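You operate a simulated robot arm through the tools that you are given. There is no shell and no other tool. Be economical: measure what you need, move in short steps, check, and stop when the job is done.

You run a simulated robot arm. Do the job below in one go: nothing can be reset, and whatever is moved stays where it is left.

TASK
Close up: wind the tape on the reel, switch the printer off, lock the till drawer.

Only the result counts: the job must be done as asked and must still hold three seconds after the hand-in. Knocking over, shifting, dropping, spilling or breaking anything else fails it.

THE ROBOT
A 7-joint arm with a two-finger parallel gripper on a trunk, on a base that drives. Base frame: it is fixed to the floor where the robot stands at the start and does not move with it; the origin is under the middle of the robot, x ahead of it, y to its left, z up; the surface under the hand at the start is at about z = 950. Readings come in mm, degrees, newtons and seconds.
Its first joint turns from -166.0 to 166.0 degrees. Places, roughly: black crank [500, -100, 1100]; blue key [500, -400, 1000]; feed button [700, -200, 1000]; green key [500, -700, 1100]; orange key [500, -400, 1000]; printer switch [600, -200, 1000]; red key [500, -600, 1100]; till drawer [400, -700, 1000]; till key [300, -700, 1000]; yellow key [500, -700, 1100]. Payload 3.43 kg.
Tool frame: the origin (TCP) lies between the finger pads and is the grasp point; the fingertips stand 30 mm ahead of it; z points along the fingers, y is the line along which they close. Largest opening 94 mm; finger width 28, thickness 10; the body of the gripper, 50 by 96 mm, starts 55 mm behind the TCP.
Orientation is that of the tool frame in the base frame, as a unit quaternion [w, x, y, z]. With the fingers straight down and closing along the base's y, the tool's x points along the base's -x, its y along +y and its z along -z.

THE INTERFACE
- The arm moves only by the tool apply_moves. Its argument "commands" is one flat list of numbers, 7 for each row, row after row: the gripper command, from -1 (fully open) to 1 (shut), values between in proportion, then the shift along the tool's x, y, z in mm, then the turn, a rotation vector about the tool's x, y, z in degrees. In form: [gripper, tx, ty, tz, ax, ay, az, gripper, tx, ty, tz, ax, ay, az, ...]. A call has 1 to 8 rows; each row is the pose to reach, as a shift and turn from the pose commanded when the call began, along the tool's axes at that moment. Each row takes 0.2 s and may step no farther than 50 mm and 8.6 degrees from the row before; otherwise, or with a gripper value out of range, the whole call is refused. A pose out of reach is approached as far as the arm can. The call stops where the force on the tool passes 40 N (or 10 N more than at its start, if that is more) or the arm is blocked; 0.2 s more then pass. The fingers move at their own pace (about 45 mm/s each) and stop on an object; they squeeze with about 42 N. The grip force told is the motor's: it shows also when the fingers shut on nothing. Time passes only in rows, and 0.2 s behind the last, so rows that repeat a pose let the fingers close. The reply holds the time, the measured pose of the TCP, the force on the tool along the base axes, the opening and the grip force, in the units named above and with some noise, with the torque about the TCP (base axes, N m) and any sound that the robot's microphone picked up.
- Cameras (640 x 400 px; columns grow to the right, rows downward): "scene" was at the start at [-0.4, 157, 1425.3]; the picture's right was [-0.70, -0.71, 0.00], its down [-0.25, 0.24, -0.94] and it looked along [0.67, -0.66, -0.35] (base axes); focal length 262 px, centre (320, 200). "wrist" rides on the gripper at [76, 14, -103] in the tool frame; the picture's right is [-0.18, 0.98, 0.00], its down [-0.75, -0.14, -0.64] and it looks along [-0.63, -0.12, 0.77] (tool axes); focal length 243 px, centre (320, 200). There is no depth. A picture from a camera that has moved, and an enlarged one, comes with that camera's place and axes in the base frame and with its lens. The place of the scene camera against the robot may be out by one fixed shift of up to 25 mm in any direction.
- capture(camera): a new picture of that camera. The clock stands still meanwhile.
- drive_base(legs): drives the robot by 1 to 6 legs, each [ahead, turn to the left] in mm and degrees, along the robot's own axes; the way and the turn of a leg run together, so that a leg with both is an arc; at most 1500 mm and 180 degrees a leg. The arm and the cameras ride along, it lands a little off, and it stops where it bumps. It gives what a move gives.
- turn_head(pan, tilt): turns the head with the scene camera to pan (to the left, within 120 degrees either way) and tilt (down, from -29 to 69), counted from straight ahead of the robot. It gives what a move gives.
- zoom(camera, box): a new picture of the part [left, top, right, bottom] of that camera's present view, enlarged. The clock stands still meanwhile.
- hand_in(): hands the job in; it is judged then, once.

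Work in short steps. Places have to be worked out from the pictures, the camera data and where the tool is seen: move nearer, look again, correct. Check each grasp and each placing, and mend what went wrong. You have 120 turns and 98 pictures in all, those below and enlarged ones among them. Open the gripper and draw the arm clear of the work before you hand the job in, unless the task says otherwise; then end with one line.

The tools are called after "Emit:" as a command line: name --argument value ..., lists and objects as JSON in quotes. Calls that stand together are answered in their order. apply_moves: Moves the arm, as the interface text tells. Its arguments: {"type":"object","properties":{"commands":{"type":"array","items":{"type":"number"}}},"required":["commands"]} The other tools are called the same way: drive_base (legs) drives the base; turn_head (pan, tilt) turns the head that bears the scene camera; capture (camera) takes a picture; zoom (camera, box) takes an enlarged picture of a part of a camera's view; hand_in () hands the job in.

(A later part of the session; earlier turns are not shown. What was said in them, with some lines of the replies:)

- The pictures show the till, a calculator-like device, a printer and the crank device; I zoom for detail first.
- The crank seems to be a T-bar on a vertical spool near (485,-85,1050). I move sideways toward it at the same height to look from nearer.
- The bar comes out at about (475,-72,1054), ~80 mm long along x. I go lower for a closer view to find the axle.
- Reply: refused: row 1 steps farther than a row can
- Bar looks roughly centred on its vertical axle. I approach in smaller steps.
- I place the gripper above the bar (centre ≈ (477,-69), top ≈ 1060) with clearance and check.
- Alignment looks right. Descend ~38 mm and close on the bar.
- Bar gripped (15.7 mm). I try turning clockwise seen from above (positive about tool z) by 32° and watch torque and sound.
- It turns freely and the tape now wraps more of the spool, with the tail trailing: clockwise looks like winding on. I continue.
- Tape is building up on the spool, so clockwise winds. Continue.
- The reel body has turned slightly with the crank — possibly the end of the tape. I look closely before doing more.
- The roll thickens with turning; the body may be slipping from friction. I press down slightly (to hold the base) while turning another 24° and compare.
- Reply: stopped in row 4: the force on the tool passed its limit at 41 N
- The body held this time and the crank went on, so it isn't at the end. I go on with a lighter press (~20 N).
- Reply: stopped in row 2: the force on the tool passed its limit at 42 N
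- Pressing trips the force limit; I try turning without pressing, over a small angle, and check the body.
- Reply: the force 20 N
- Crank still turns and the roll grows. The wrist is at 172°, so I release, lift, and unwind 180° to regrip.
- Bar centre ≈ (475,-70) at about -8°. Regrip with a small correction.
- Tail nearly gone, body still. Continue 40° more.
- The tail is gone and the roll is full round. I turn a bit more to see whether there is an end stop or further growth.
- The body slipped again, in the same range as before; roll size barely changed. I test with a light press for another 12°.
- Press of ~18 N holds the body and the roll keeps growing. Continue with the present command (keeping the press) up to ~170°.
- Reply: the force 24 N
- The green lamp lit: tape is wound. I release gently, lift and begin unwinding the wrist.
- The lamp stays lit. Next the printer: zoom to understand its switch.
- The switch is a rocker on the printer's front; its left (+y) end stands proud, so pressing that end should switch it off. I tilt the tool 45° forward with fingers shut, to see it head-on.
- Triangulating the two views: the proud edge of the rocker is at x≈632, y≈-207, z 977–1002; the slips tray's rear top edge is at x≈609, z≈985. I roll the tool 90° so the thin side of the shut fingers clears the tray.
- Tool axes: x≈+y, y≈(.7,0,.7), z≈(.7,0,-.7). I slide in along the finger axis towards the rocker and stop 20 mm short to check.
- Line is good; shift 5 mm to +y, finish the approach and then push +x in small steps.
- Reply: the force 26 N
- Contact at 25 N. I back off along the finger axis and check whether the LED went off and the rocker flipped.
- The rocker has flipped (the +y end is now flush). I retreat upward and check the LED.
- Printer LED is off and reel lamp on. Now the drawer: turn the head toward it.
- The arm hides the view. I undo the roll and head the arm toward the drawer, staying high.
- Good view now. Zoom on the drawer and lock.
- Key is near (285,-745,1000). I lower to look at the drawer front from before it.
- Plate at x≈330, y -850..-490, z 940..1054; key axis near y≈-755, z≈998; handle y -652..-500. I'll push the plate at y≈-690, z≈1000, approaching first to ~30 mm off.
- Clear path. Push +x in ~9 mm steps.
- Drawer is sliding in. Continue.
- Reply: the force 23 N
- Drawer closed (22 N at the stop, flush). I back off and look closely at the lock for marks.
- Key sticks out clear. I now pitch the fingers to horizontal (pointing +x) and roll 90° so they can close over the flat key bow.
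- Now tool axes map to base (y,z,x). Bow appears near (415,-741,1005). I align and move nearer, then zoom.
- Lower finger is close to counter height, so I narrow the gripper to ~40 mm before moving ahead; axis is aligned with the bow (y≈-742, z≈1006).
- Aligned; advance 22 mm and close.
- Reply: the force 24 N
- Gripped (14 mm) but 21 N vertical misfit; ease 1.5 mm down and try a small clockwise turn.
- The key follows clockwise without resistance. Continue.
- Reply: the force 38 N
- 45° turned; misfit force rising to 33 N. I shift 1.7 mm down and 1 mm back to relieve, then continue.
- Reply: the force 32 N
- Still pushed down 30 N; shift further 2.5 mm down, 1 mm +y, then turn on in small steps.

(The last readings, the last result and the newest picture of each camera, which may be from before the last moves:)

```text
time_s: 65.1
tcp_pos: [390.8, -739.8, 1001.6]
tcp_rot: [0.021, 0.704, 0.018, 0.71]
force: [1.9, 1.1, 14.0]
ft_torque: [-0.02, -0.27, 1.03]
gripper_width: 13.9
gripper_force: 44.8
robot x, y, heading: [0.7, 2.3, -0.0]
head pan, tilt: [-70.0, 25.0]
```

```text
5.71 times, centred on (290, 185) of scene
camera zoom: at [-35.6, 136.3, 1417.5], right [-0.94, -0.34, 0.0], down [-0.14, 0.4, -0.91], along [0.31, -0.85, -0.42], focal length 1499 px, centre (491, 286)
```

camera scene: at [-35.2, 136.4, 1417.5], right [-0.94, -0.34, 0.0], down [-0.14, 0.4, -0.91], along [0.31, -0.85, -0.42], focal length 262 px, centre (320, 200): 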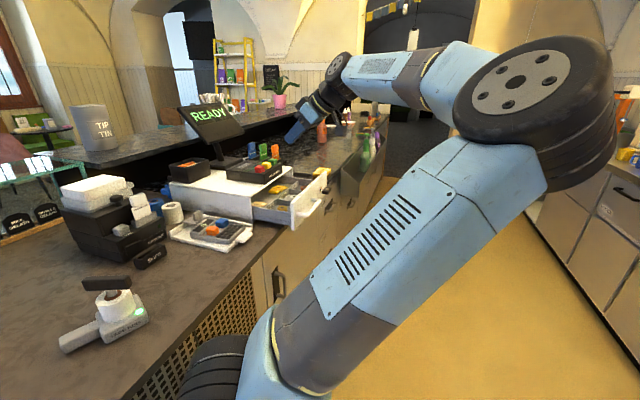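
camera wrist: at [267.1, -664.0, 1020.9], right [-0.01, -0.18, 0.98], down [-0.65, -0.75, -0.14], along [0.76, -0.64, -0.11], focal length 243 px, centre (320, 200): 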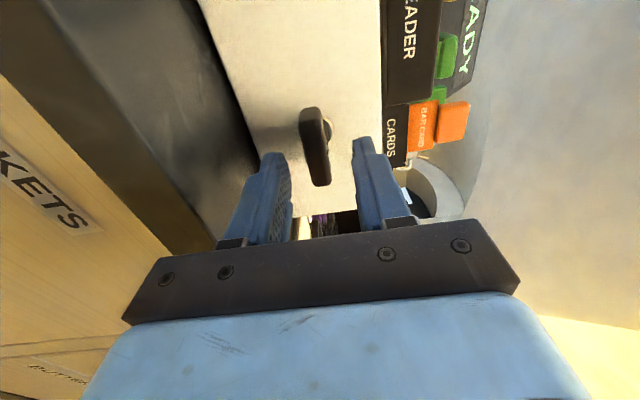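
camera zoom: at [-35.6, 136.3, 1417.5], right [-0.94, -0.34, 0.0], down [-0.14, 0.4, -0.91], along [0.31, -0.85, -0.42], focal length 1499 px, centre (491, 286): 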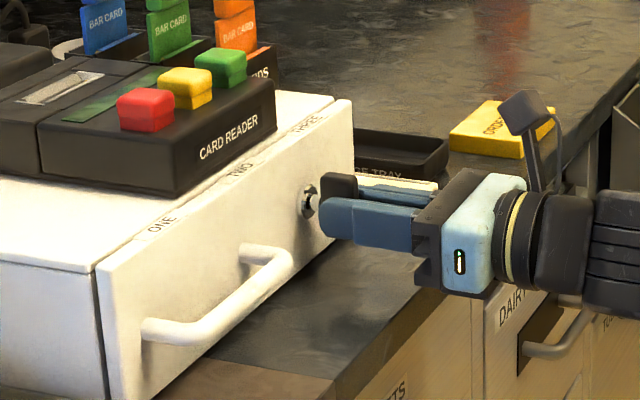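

Key at ~87°, almost no torque yet. Turn further gently to find the stop.

Emit:
apply_moves --commands '[1, 0, 0, 0, 0, 0, 4, 1, 0, 0, 0, 0, 0, 8, 1, 0, 0, 0, 0, 0, 12]'

Emit:
zoom --camera "scene" --box '[270, 165, 310, 200]'

Emit:
zoom --camera "wrist" --box '[230, 70, 390, 230]'

```text
time_s: 65.9
tcp_pos: [390.2, -740.1, 1001.6]
tcp_rot: [-0.051, 0.702, -0.056, 0.708]
force: [2.3, 9.6, 19.4]
ft_torque: [-1.38, 0.23, 0.98]
gripper_width: 16.8
gripper_force: 45.4
robot x, y, heading: [-0.5, 4.8, 0.1]
head pan, tilt: [-70.0, 25.0]
```

```text
11.43 times, centred on (290, 182) of scene
camera zoom: at [-35.7, 137.0, 1417.4], right [-0.94, -0.34, 0.0], down [-0.14, 0.4, -0.91], along [0.31, -0.85, -0.42], focal length 2998 px, centre (663, 400)
```

zoom: 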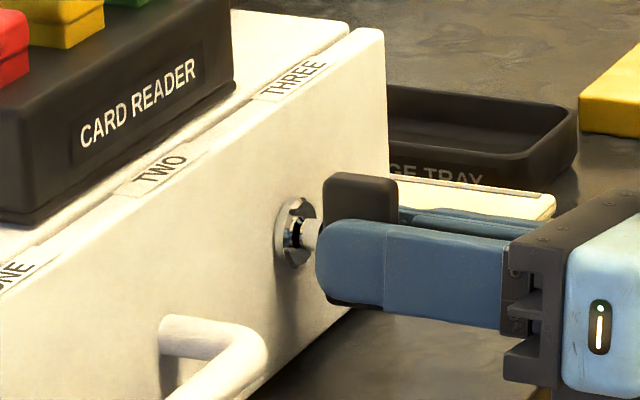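

```text
2.50 times, centred on (310, 150) of wrist
camera zoom: at [286.7, -764.9, 1074.4], right [0.0, -0.94, -0.33], down [-0.64, 0.26, -0.73], along [0.77, 0.21, -0.6], focal length 606 px, centre (345, 325)
```

zoom: 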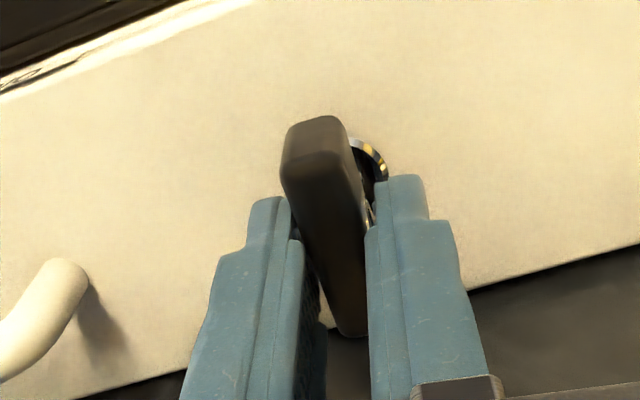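

The key hit its stop at 90° (1.4 N·m, fingers slipping open). I ease back the overtravel, open and withdraw.

Emit:
apply_moves --commands '[1, 0, 0, 0, 0, 0, -8, 0, 0, 0, 0, 0, 0, -8, 0, 0, 0, 0, 0, 0, -8, 0, 0, 0, 0, 0, 0, -8, 0, 0, 0, -20, 0, 0, -8, 0, 0, 0, -60, 0, 0, -8, 0, 0, 0, -95, 0, 0, -8]'

Emit:
zoom --camera "scene" --box '[250, 150, 330, 220]'

Emit:
capture --camera "wrist"

```text
time_s: 67.5
tcp_pos: [295.4, -740.1, 1000.4]
tcp_rot: [-0.003, 0.705, -0.008, 0.709]
force: [-0.4, 0.0, -0.2]
ft_torque: [0.01, 0.01, 0.0]
gripper_width: 47.0
gripper_force: 0.1
robot x, y, heading: [4.4, -0.5, -0.1]
head pan, tilt: [-70.0, 25.0]
```

```text
5.71 times, centred on (290, 185) of scene
camera zoom: at [-35.0, 135.7, 1417.6], right [-0.94, -0.34, 0.0], down [-0.14, 0.4, -0.91], along [0.31, -0.85, -0.42], focal length 1499 px, centre (491, 286)
```

zoom: 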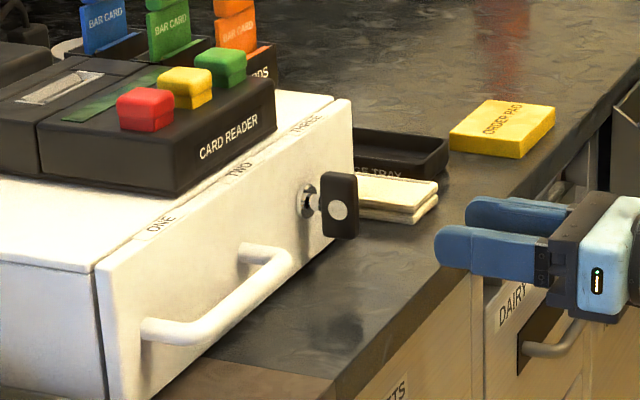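

```text
18 pictures are left
camera wrist: at [192.4, -754.3, 1075.8], right [-0.01, -0.98, -0.2], down [-0.64, 0.16, -0.76], along [0.77, 0.12, -0.62], focal length 243 px, centre (320, 200)
```

wrist: 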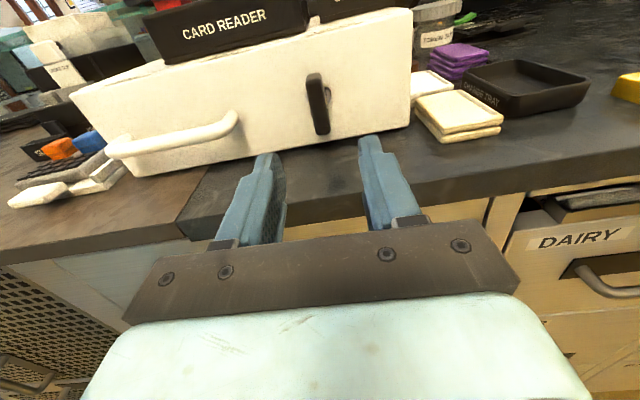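

Drawer shut, key turned to its stop. To verify the lock I'll gently tug the handle: roll back 90° and align with the handle bar (≈ y -600, z ≈1008).

Emit:
apply_moves --commands '[0.15, 0, 0, 0, 0, 0, -8.5, 0.15, 0, 0, 0, 0, 0, -17, 0.15, 0, 0, 0, 0, 0, -25.5, 0.15, 0, 0, 0, 0, 0, -34, 0.15, 0, 0, 0, 0, 0, -42.5, 0.15, 0, 0, 0, 0, 0, -51, 0.15, 0, 0, 0, 0, 0, -59.5, 0.15, 0, 0, 0, 0, 0, -68]'

Emit:
apply_moves --commands '[0.15, 0, 0, 0, 0, 0, -7.3, 0.15, 0, 0, 0, 0, 0, -14.6, 0.15, 0, 0, 0, 0, 0, -22]'

Emit:
apply_moves --commands '[0.15, 45, 2, 0, 0, 0, 0, 0.15, 90, 4, 0, 0, 0, 0, 0.15, 135, 6, 15, 0, 0, 0, 0.15, 150, 6, 45, 0, 0, 0]'

Emit:
capture --camera "wrist"

Emit:
zoom --camera "scene" --box '[240, 150, 340, 230]'

```text
time_s: 69.3
tcp_pos: [294.0, -739.7, 999.9]
tcp_rot: [0.395, 0.588, 0.389, 0.589]
force: [0.1, -0.7, 0.7]
ft_torque: [0.0, -0.02, 0.01]
gripper_width: 40.1
gripper_force: 0.1
robot x, y, heading: [0.1, -1.3, -0.1]
head pan, tilt: [-70.0, 25.0]
```

```text
time_s: 70.1
tcp_pos: [295.6, -740.6, 999.4]
tcp_rot: [0.5, 0.503, 0.493, 0.504]
force: [-0.2, 0.1, 0.3]
ft_torque: [0.02, 0.0, 0.03]
gripper_width: 40.0
gripper_force: 0.0
robot x, y, heading: [-2.2, 2.6, -0.3]
head pan, tilt: [-70.0, 25.0]
```

```text
time_s: 71.1
tcp_pos: [339.1, -589.3, 1009.1]
tcp_rot: [0.5, 0.504, 0.492, 0.504]
force: [0.0, 0.6, 0.0]
ft_torque: [0.02, 0.0, 0.03]
gripper_width: 39.7
gripper_force: 0.0
robot x, y, heading: [-2.7, 0.4, -0.1]
head pan, tilt: [-70.0, 25.0]
```

```text
17 pictures are left
camera wrist: at [237.0, -512.4, 1023.9], right [-0.01, -0.2, 0.98], down [-0.65, -0.75, -0.16], along [0.76, -0.64, -0.12], focal length 243 px, centre (320, 200)
```

wrist: 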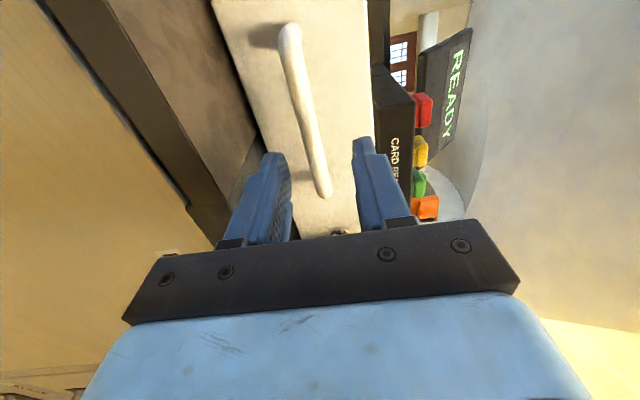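

```text
5.00 times, centred on (290, 190) of scene
camera zoom: at [-35.8, 135.9, 1417.6], right [-0.94, -0.34, 0.0], down [-0.14, 0.4, -0.91], along [0.31, -0.85, -0.42], focal length 1312 px, centre (470, 250)
```

zoom: 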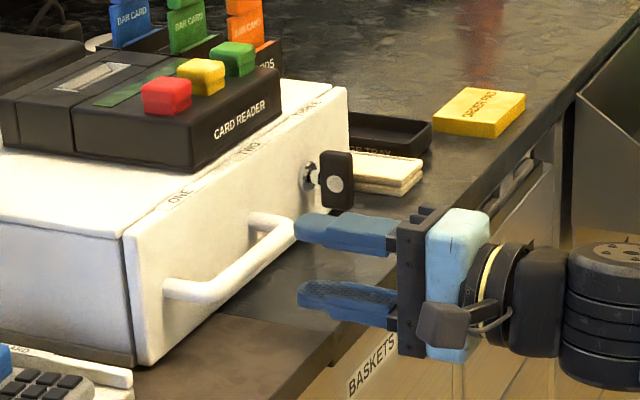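

Bar lies between the fingers. Advance 45 mm and close on it.

Emit:
apply_moves --commands '[0.15, 0, 0, 25, 0, 0, 0, 0.15, 0, 0, 45, 0, 0, 0, 1, 0, 0, 45, 0, 0, 0, 1, 0, 0, 45, 0, 0, 0, 1, 0, 0, 45, 0, 0, 0, 1, 0, 0, 45, 0, 0, 0]'

```text
time_s: 72.2
tcp_pos: [386.4, -590.0, 1001.8]
tcp_rot: [0.497, 0.507, 0.494, 0.502]
force: [-0.2, 2.6, -34.5]
ft_torque: [-0.92, 0.66, -0.27]
gripper_width: 14.2
gripper_force: 32.4
robot x, y, heading: [-2.6, 0.6, -0.2]
head pan, tilt: [-70.0, 25.0]
stopped in row 5: the force on the tool passed its limit at 45 N (the readings are from after the stop); the commanded pose is now the measured one
```

Gripped the bar (14 mm), it's a little lower than I assumed. Ease 2.5 mm down and then tug 5 mm toward me.

Emit:
apply_moves --commands '[1, 0, -2.5, 0, 0, 0, 0, 1, 0, -2.5, 0, 0, 0, 0]'

Emit:
apply_moves --commands '[1, 0, 0, -2, 0, 0, 0, 1, 0, 0, -4, 0, 0, 0, 1, 0, 0, -4, 0, 0, 0]'

```text
time_s: 72.8
tcp_pos: [386.4, -589.8, 1002.8]
tcp_rot: [0.497, 0.506, 0.494, 0.503]
force: [-4.1, 6.2, -40.5]
ft_torque: [-1.26, 0.76, -0.21]
gripper_width: 14.0
gripper_force: 44.8
robot x, y, heading: [-1.2, 0.0, 0.3]
head pan, tilt: [-70.0, 25.0]
```

```text
time_s: 73.6
tcp_pos: [383.6, -590.2, 1001.7]
tcp_rot: [0.498, 0.506, 0.493, 0.503]
force: [3.3, -1.3, -36.4]
ft_torque: [-1.26, 0.69, 0.37]
gripper_width: 13.9
gripper_force: 44.7
robot x, y, heading: [0.5, 2.2, -0.2]
head pan, tilt: [-70.0, 25.0]
```

Inconclusive so far; ease down 3 mm and pull a bit more.

Emit:
apply_moves --commands '[1, 0, -3, 0, 0, 0, 0, 1, 0, -3, -2, 0, 0, 0, 1, 0, -3, -4, 0, 0, 0, 1, 0, -3, -6, 0, 0, 0]'

Emit:
zoom --camera "scene" --box '[240, 150, 340, 230]'

```text
time_s: 74.6
tcp_pos: [378.9, -588.4, 1002.1]
tcp_rot: [0.498, 0.504, 0.494, 0.504]
force: [31.4, -9.9, 16.7]
ft_torque: [-1.27, -0.43, -0.09]
gripper_width: 13.9
gripper_force: 45.2
robot x, y, heading: [-0.0, 0.1, 0.1]
head pan, tilt: [-70.0, 25.0]
```

```text
5.00 times, centred on (290, 190) of scene
camera zoom: at [-34.1, 136.0, 1417.6], right [-0.94, -0.34, 0.0], down [-0.15, 0.4, -0.91], along [0.31, -0.85, -0.42], focal length 1312 px, centre (470, 250)
```

zoom: 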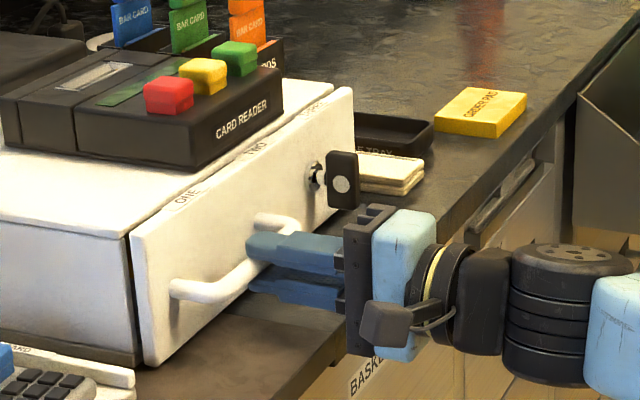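

31 N resists now, so the lock holds (a few mm of slack). I push the drawer back in to the stop and release.

Emit:
apply_moves --commands '[1, 0, 0, 4, 0, 0, 0, 1, 0, 0, 7, 0, 0, 0, 1, 0, 0, 9, 0, 0, 0, 1, 0, 0, 10, 0, 0, 0]'

Emit:
zoom --camera "scene" --box '[240, 150, 340, 230]'

```text
time_s: 75.6
tcp_pos: [382.7, -589.4, 1001.4]
tcp_rot: [0.5, 0.504, 0.493, 0.503]
force: [-29.2, 16.1, 21.7]
ft_torque: [-1.34, -0.57, 0.3]
gripper_width: 13.8
gripper_force: 44.8
robot x, y, heading: [0.2, 2.2, 0.0]
head pan, tilt: [-70.0, 25.0]
```

```text
5.00 times, centred on (290, 190) of scene
camera zoom: at [-37.8, 137.2, 1417.4], right [-0.94, -0.34, 0.0], down [-0.14, 0.4, -0.91], along [0.31, -0.85, -0.42], focal length 1312 px, centre (470, 250)
```

zoom: 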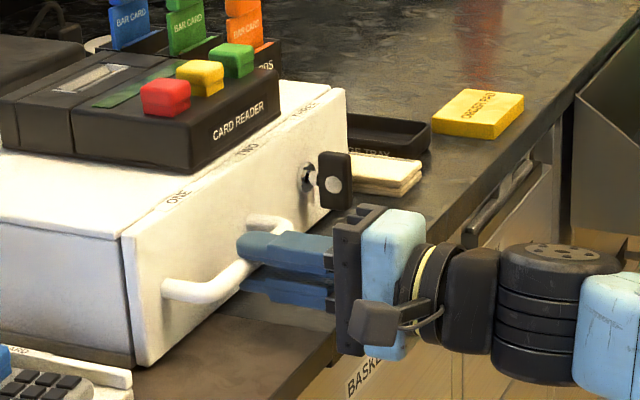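

Flush again, lock confirmed. Relieve, open and withdraw.

Emit:
apply_moves --commands '[1, 0, 1, -2, 0, 0, 0, 0.15, 0, 1, -2, 0, 0, 0, 0.15, 0, 1, -2, 0, 0, 0, 0.15, 0, 1, -2, 0, 0, 0, 0.15, 0, 1, -25, 0, 0, 0, 0.15, 0, 1, -70, 0, 0, 0, -0.5, 0, 20, -110, 0, 0, 0, -1, 0, 50, -140, 0, 0, 0]'

Emit:
apply_moves --commands '[-1, 0, 40, -20, 0, 0, 0, -1, 0, 80, -40, 0, 0, 0, -1, 0, 120, -50, 0, 0, 0, -1, 0, 160, -50, 0, 0, 0]'

Emit:
capture --camera "scene"

Emit:
zoom --camera "scene" --box '[40, 150, 340, 360]'

```text
time_s: 77.4
tcp_pos: [246.7, -589.2, 1049.4]
tcp_rot: [0.497, 0.505, 0.495, 0.503]
force: [-0.2, 0.0, 0.3]
ft_torque: [0.01, -0.02, 0.02]
gripper_width: 91.2
gripper_force: 0.0
robot x, y, heading: [-2.7, 1.2, -0.1]
head pan, tilt: [-70.0, 25.0]
```

```text
time_s: 78.4
tcp_pos: [195.8, -591.8, 1209.2]
tcp_rot: [0.499, 0.505, 0.493, 0.503]
force: [0.0, 0.3, 0.2]
ft_torque: [0.0, -0.02, 0.04]
gripper_width: 94.1
gripper_force: 0.1
robot x, y, heading: [0.7, 2.1, -0.1]
head pan, tilt: [-70.0, 25.0]
```

```text
13 pictures are left
camera scene: at [-35.8, 135.7, 1417.6], right [-0.94, -0.34, 0.0], down [-0.14, 0.4, -0.91], along [0.31, -0.85, -0.42], focal length 262 px, centre (320, 200)
```

scene: 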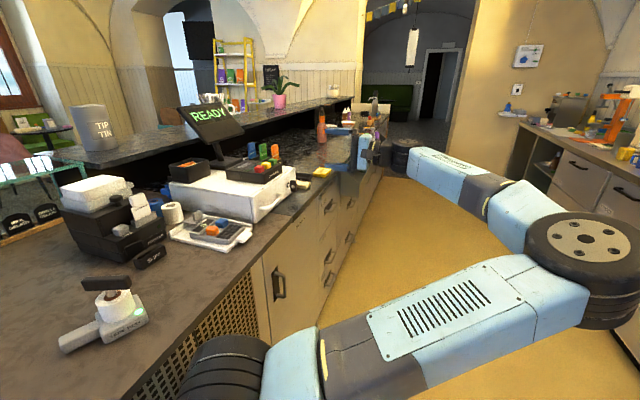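

```text
1.90 times, centred on (190, 255) of scene
camera zoom: at [-35.8, 135.7, 1417.6], right [-0.94, -0.34, 0.0], down [-0.14, 0.4, -0.91], along [0.31, -0.85, -0.42], focal length 500 px, centre (568, 95)
```

zoom: 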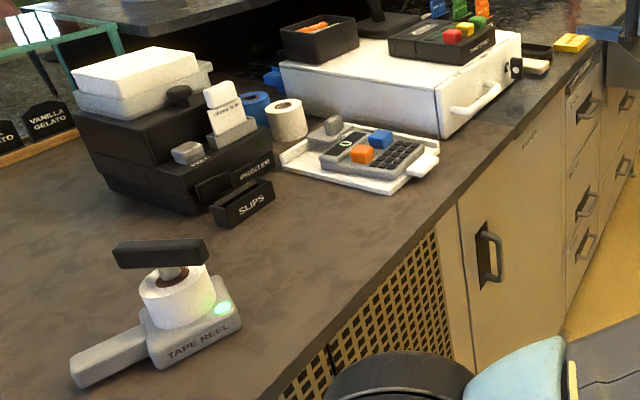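

The reel lamp is lit, the printer LED is off, the drawer is shut with the key turned, and the gripper is open and clear. I hand in.

Emit:
hand_in

```text
The job is handed in.
```

The tape is wound (reel lamp lit), the printer is off (LED dark), and the till drawer is shut and locked (it held against a 31 N tug on the handle); the reel's base turned several degrees on the counter while I was winding.
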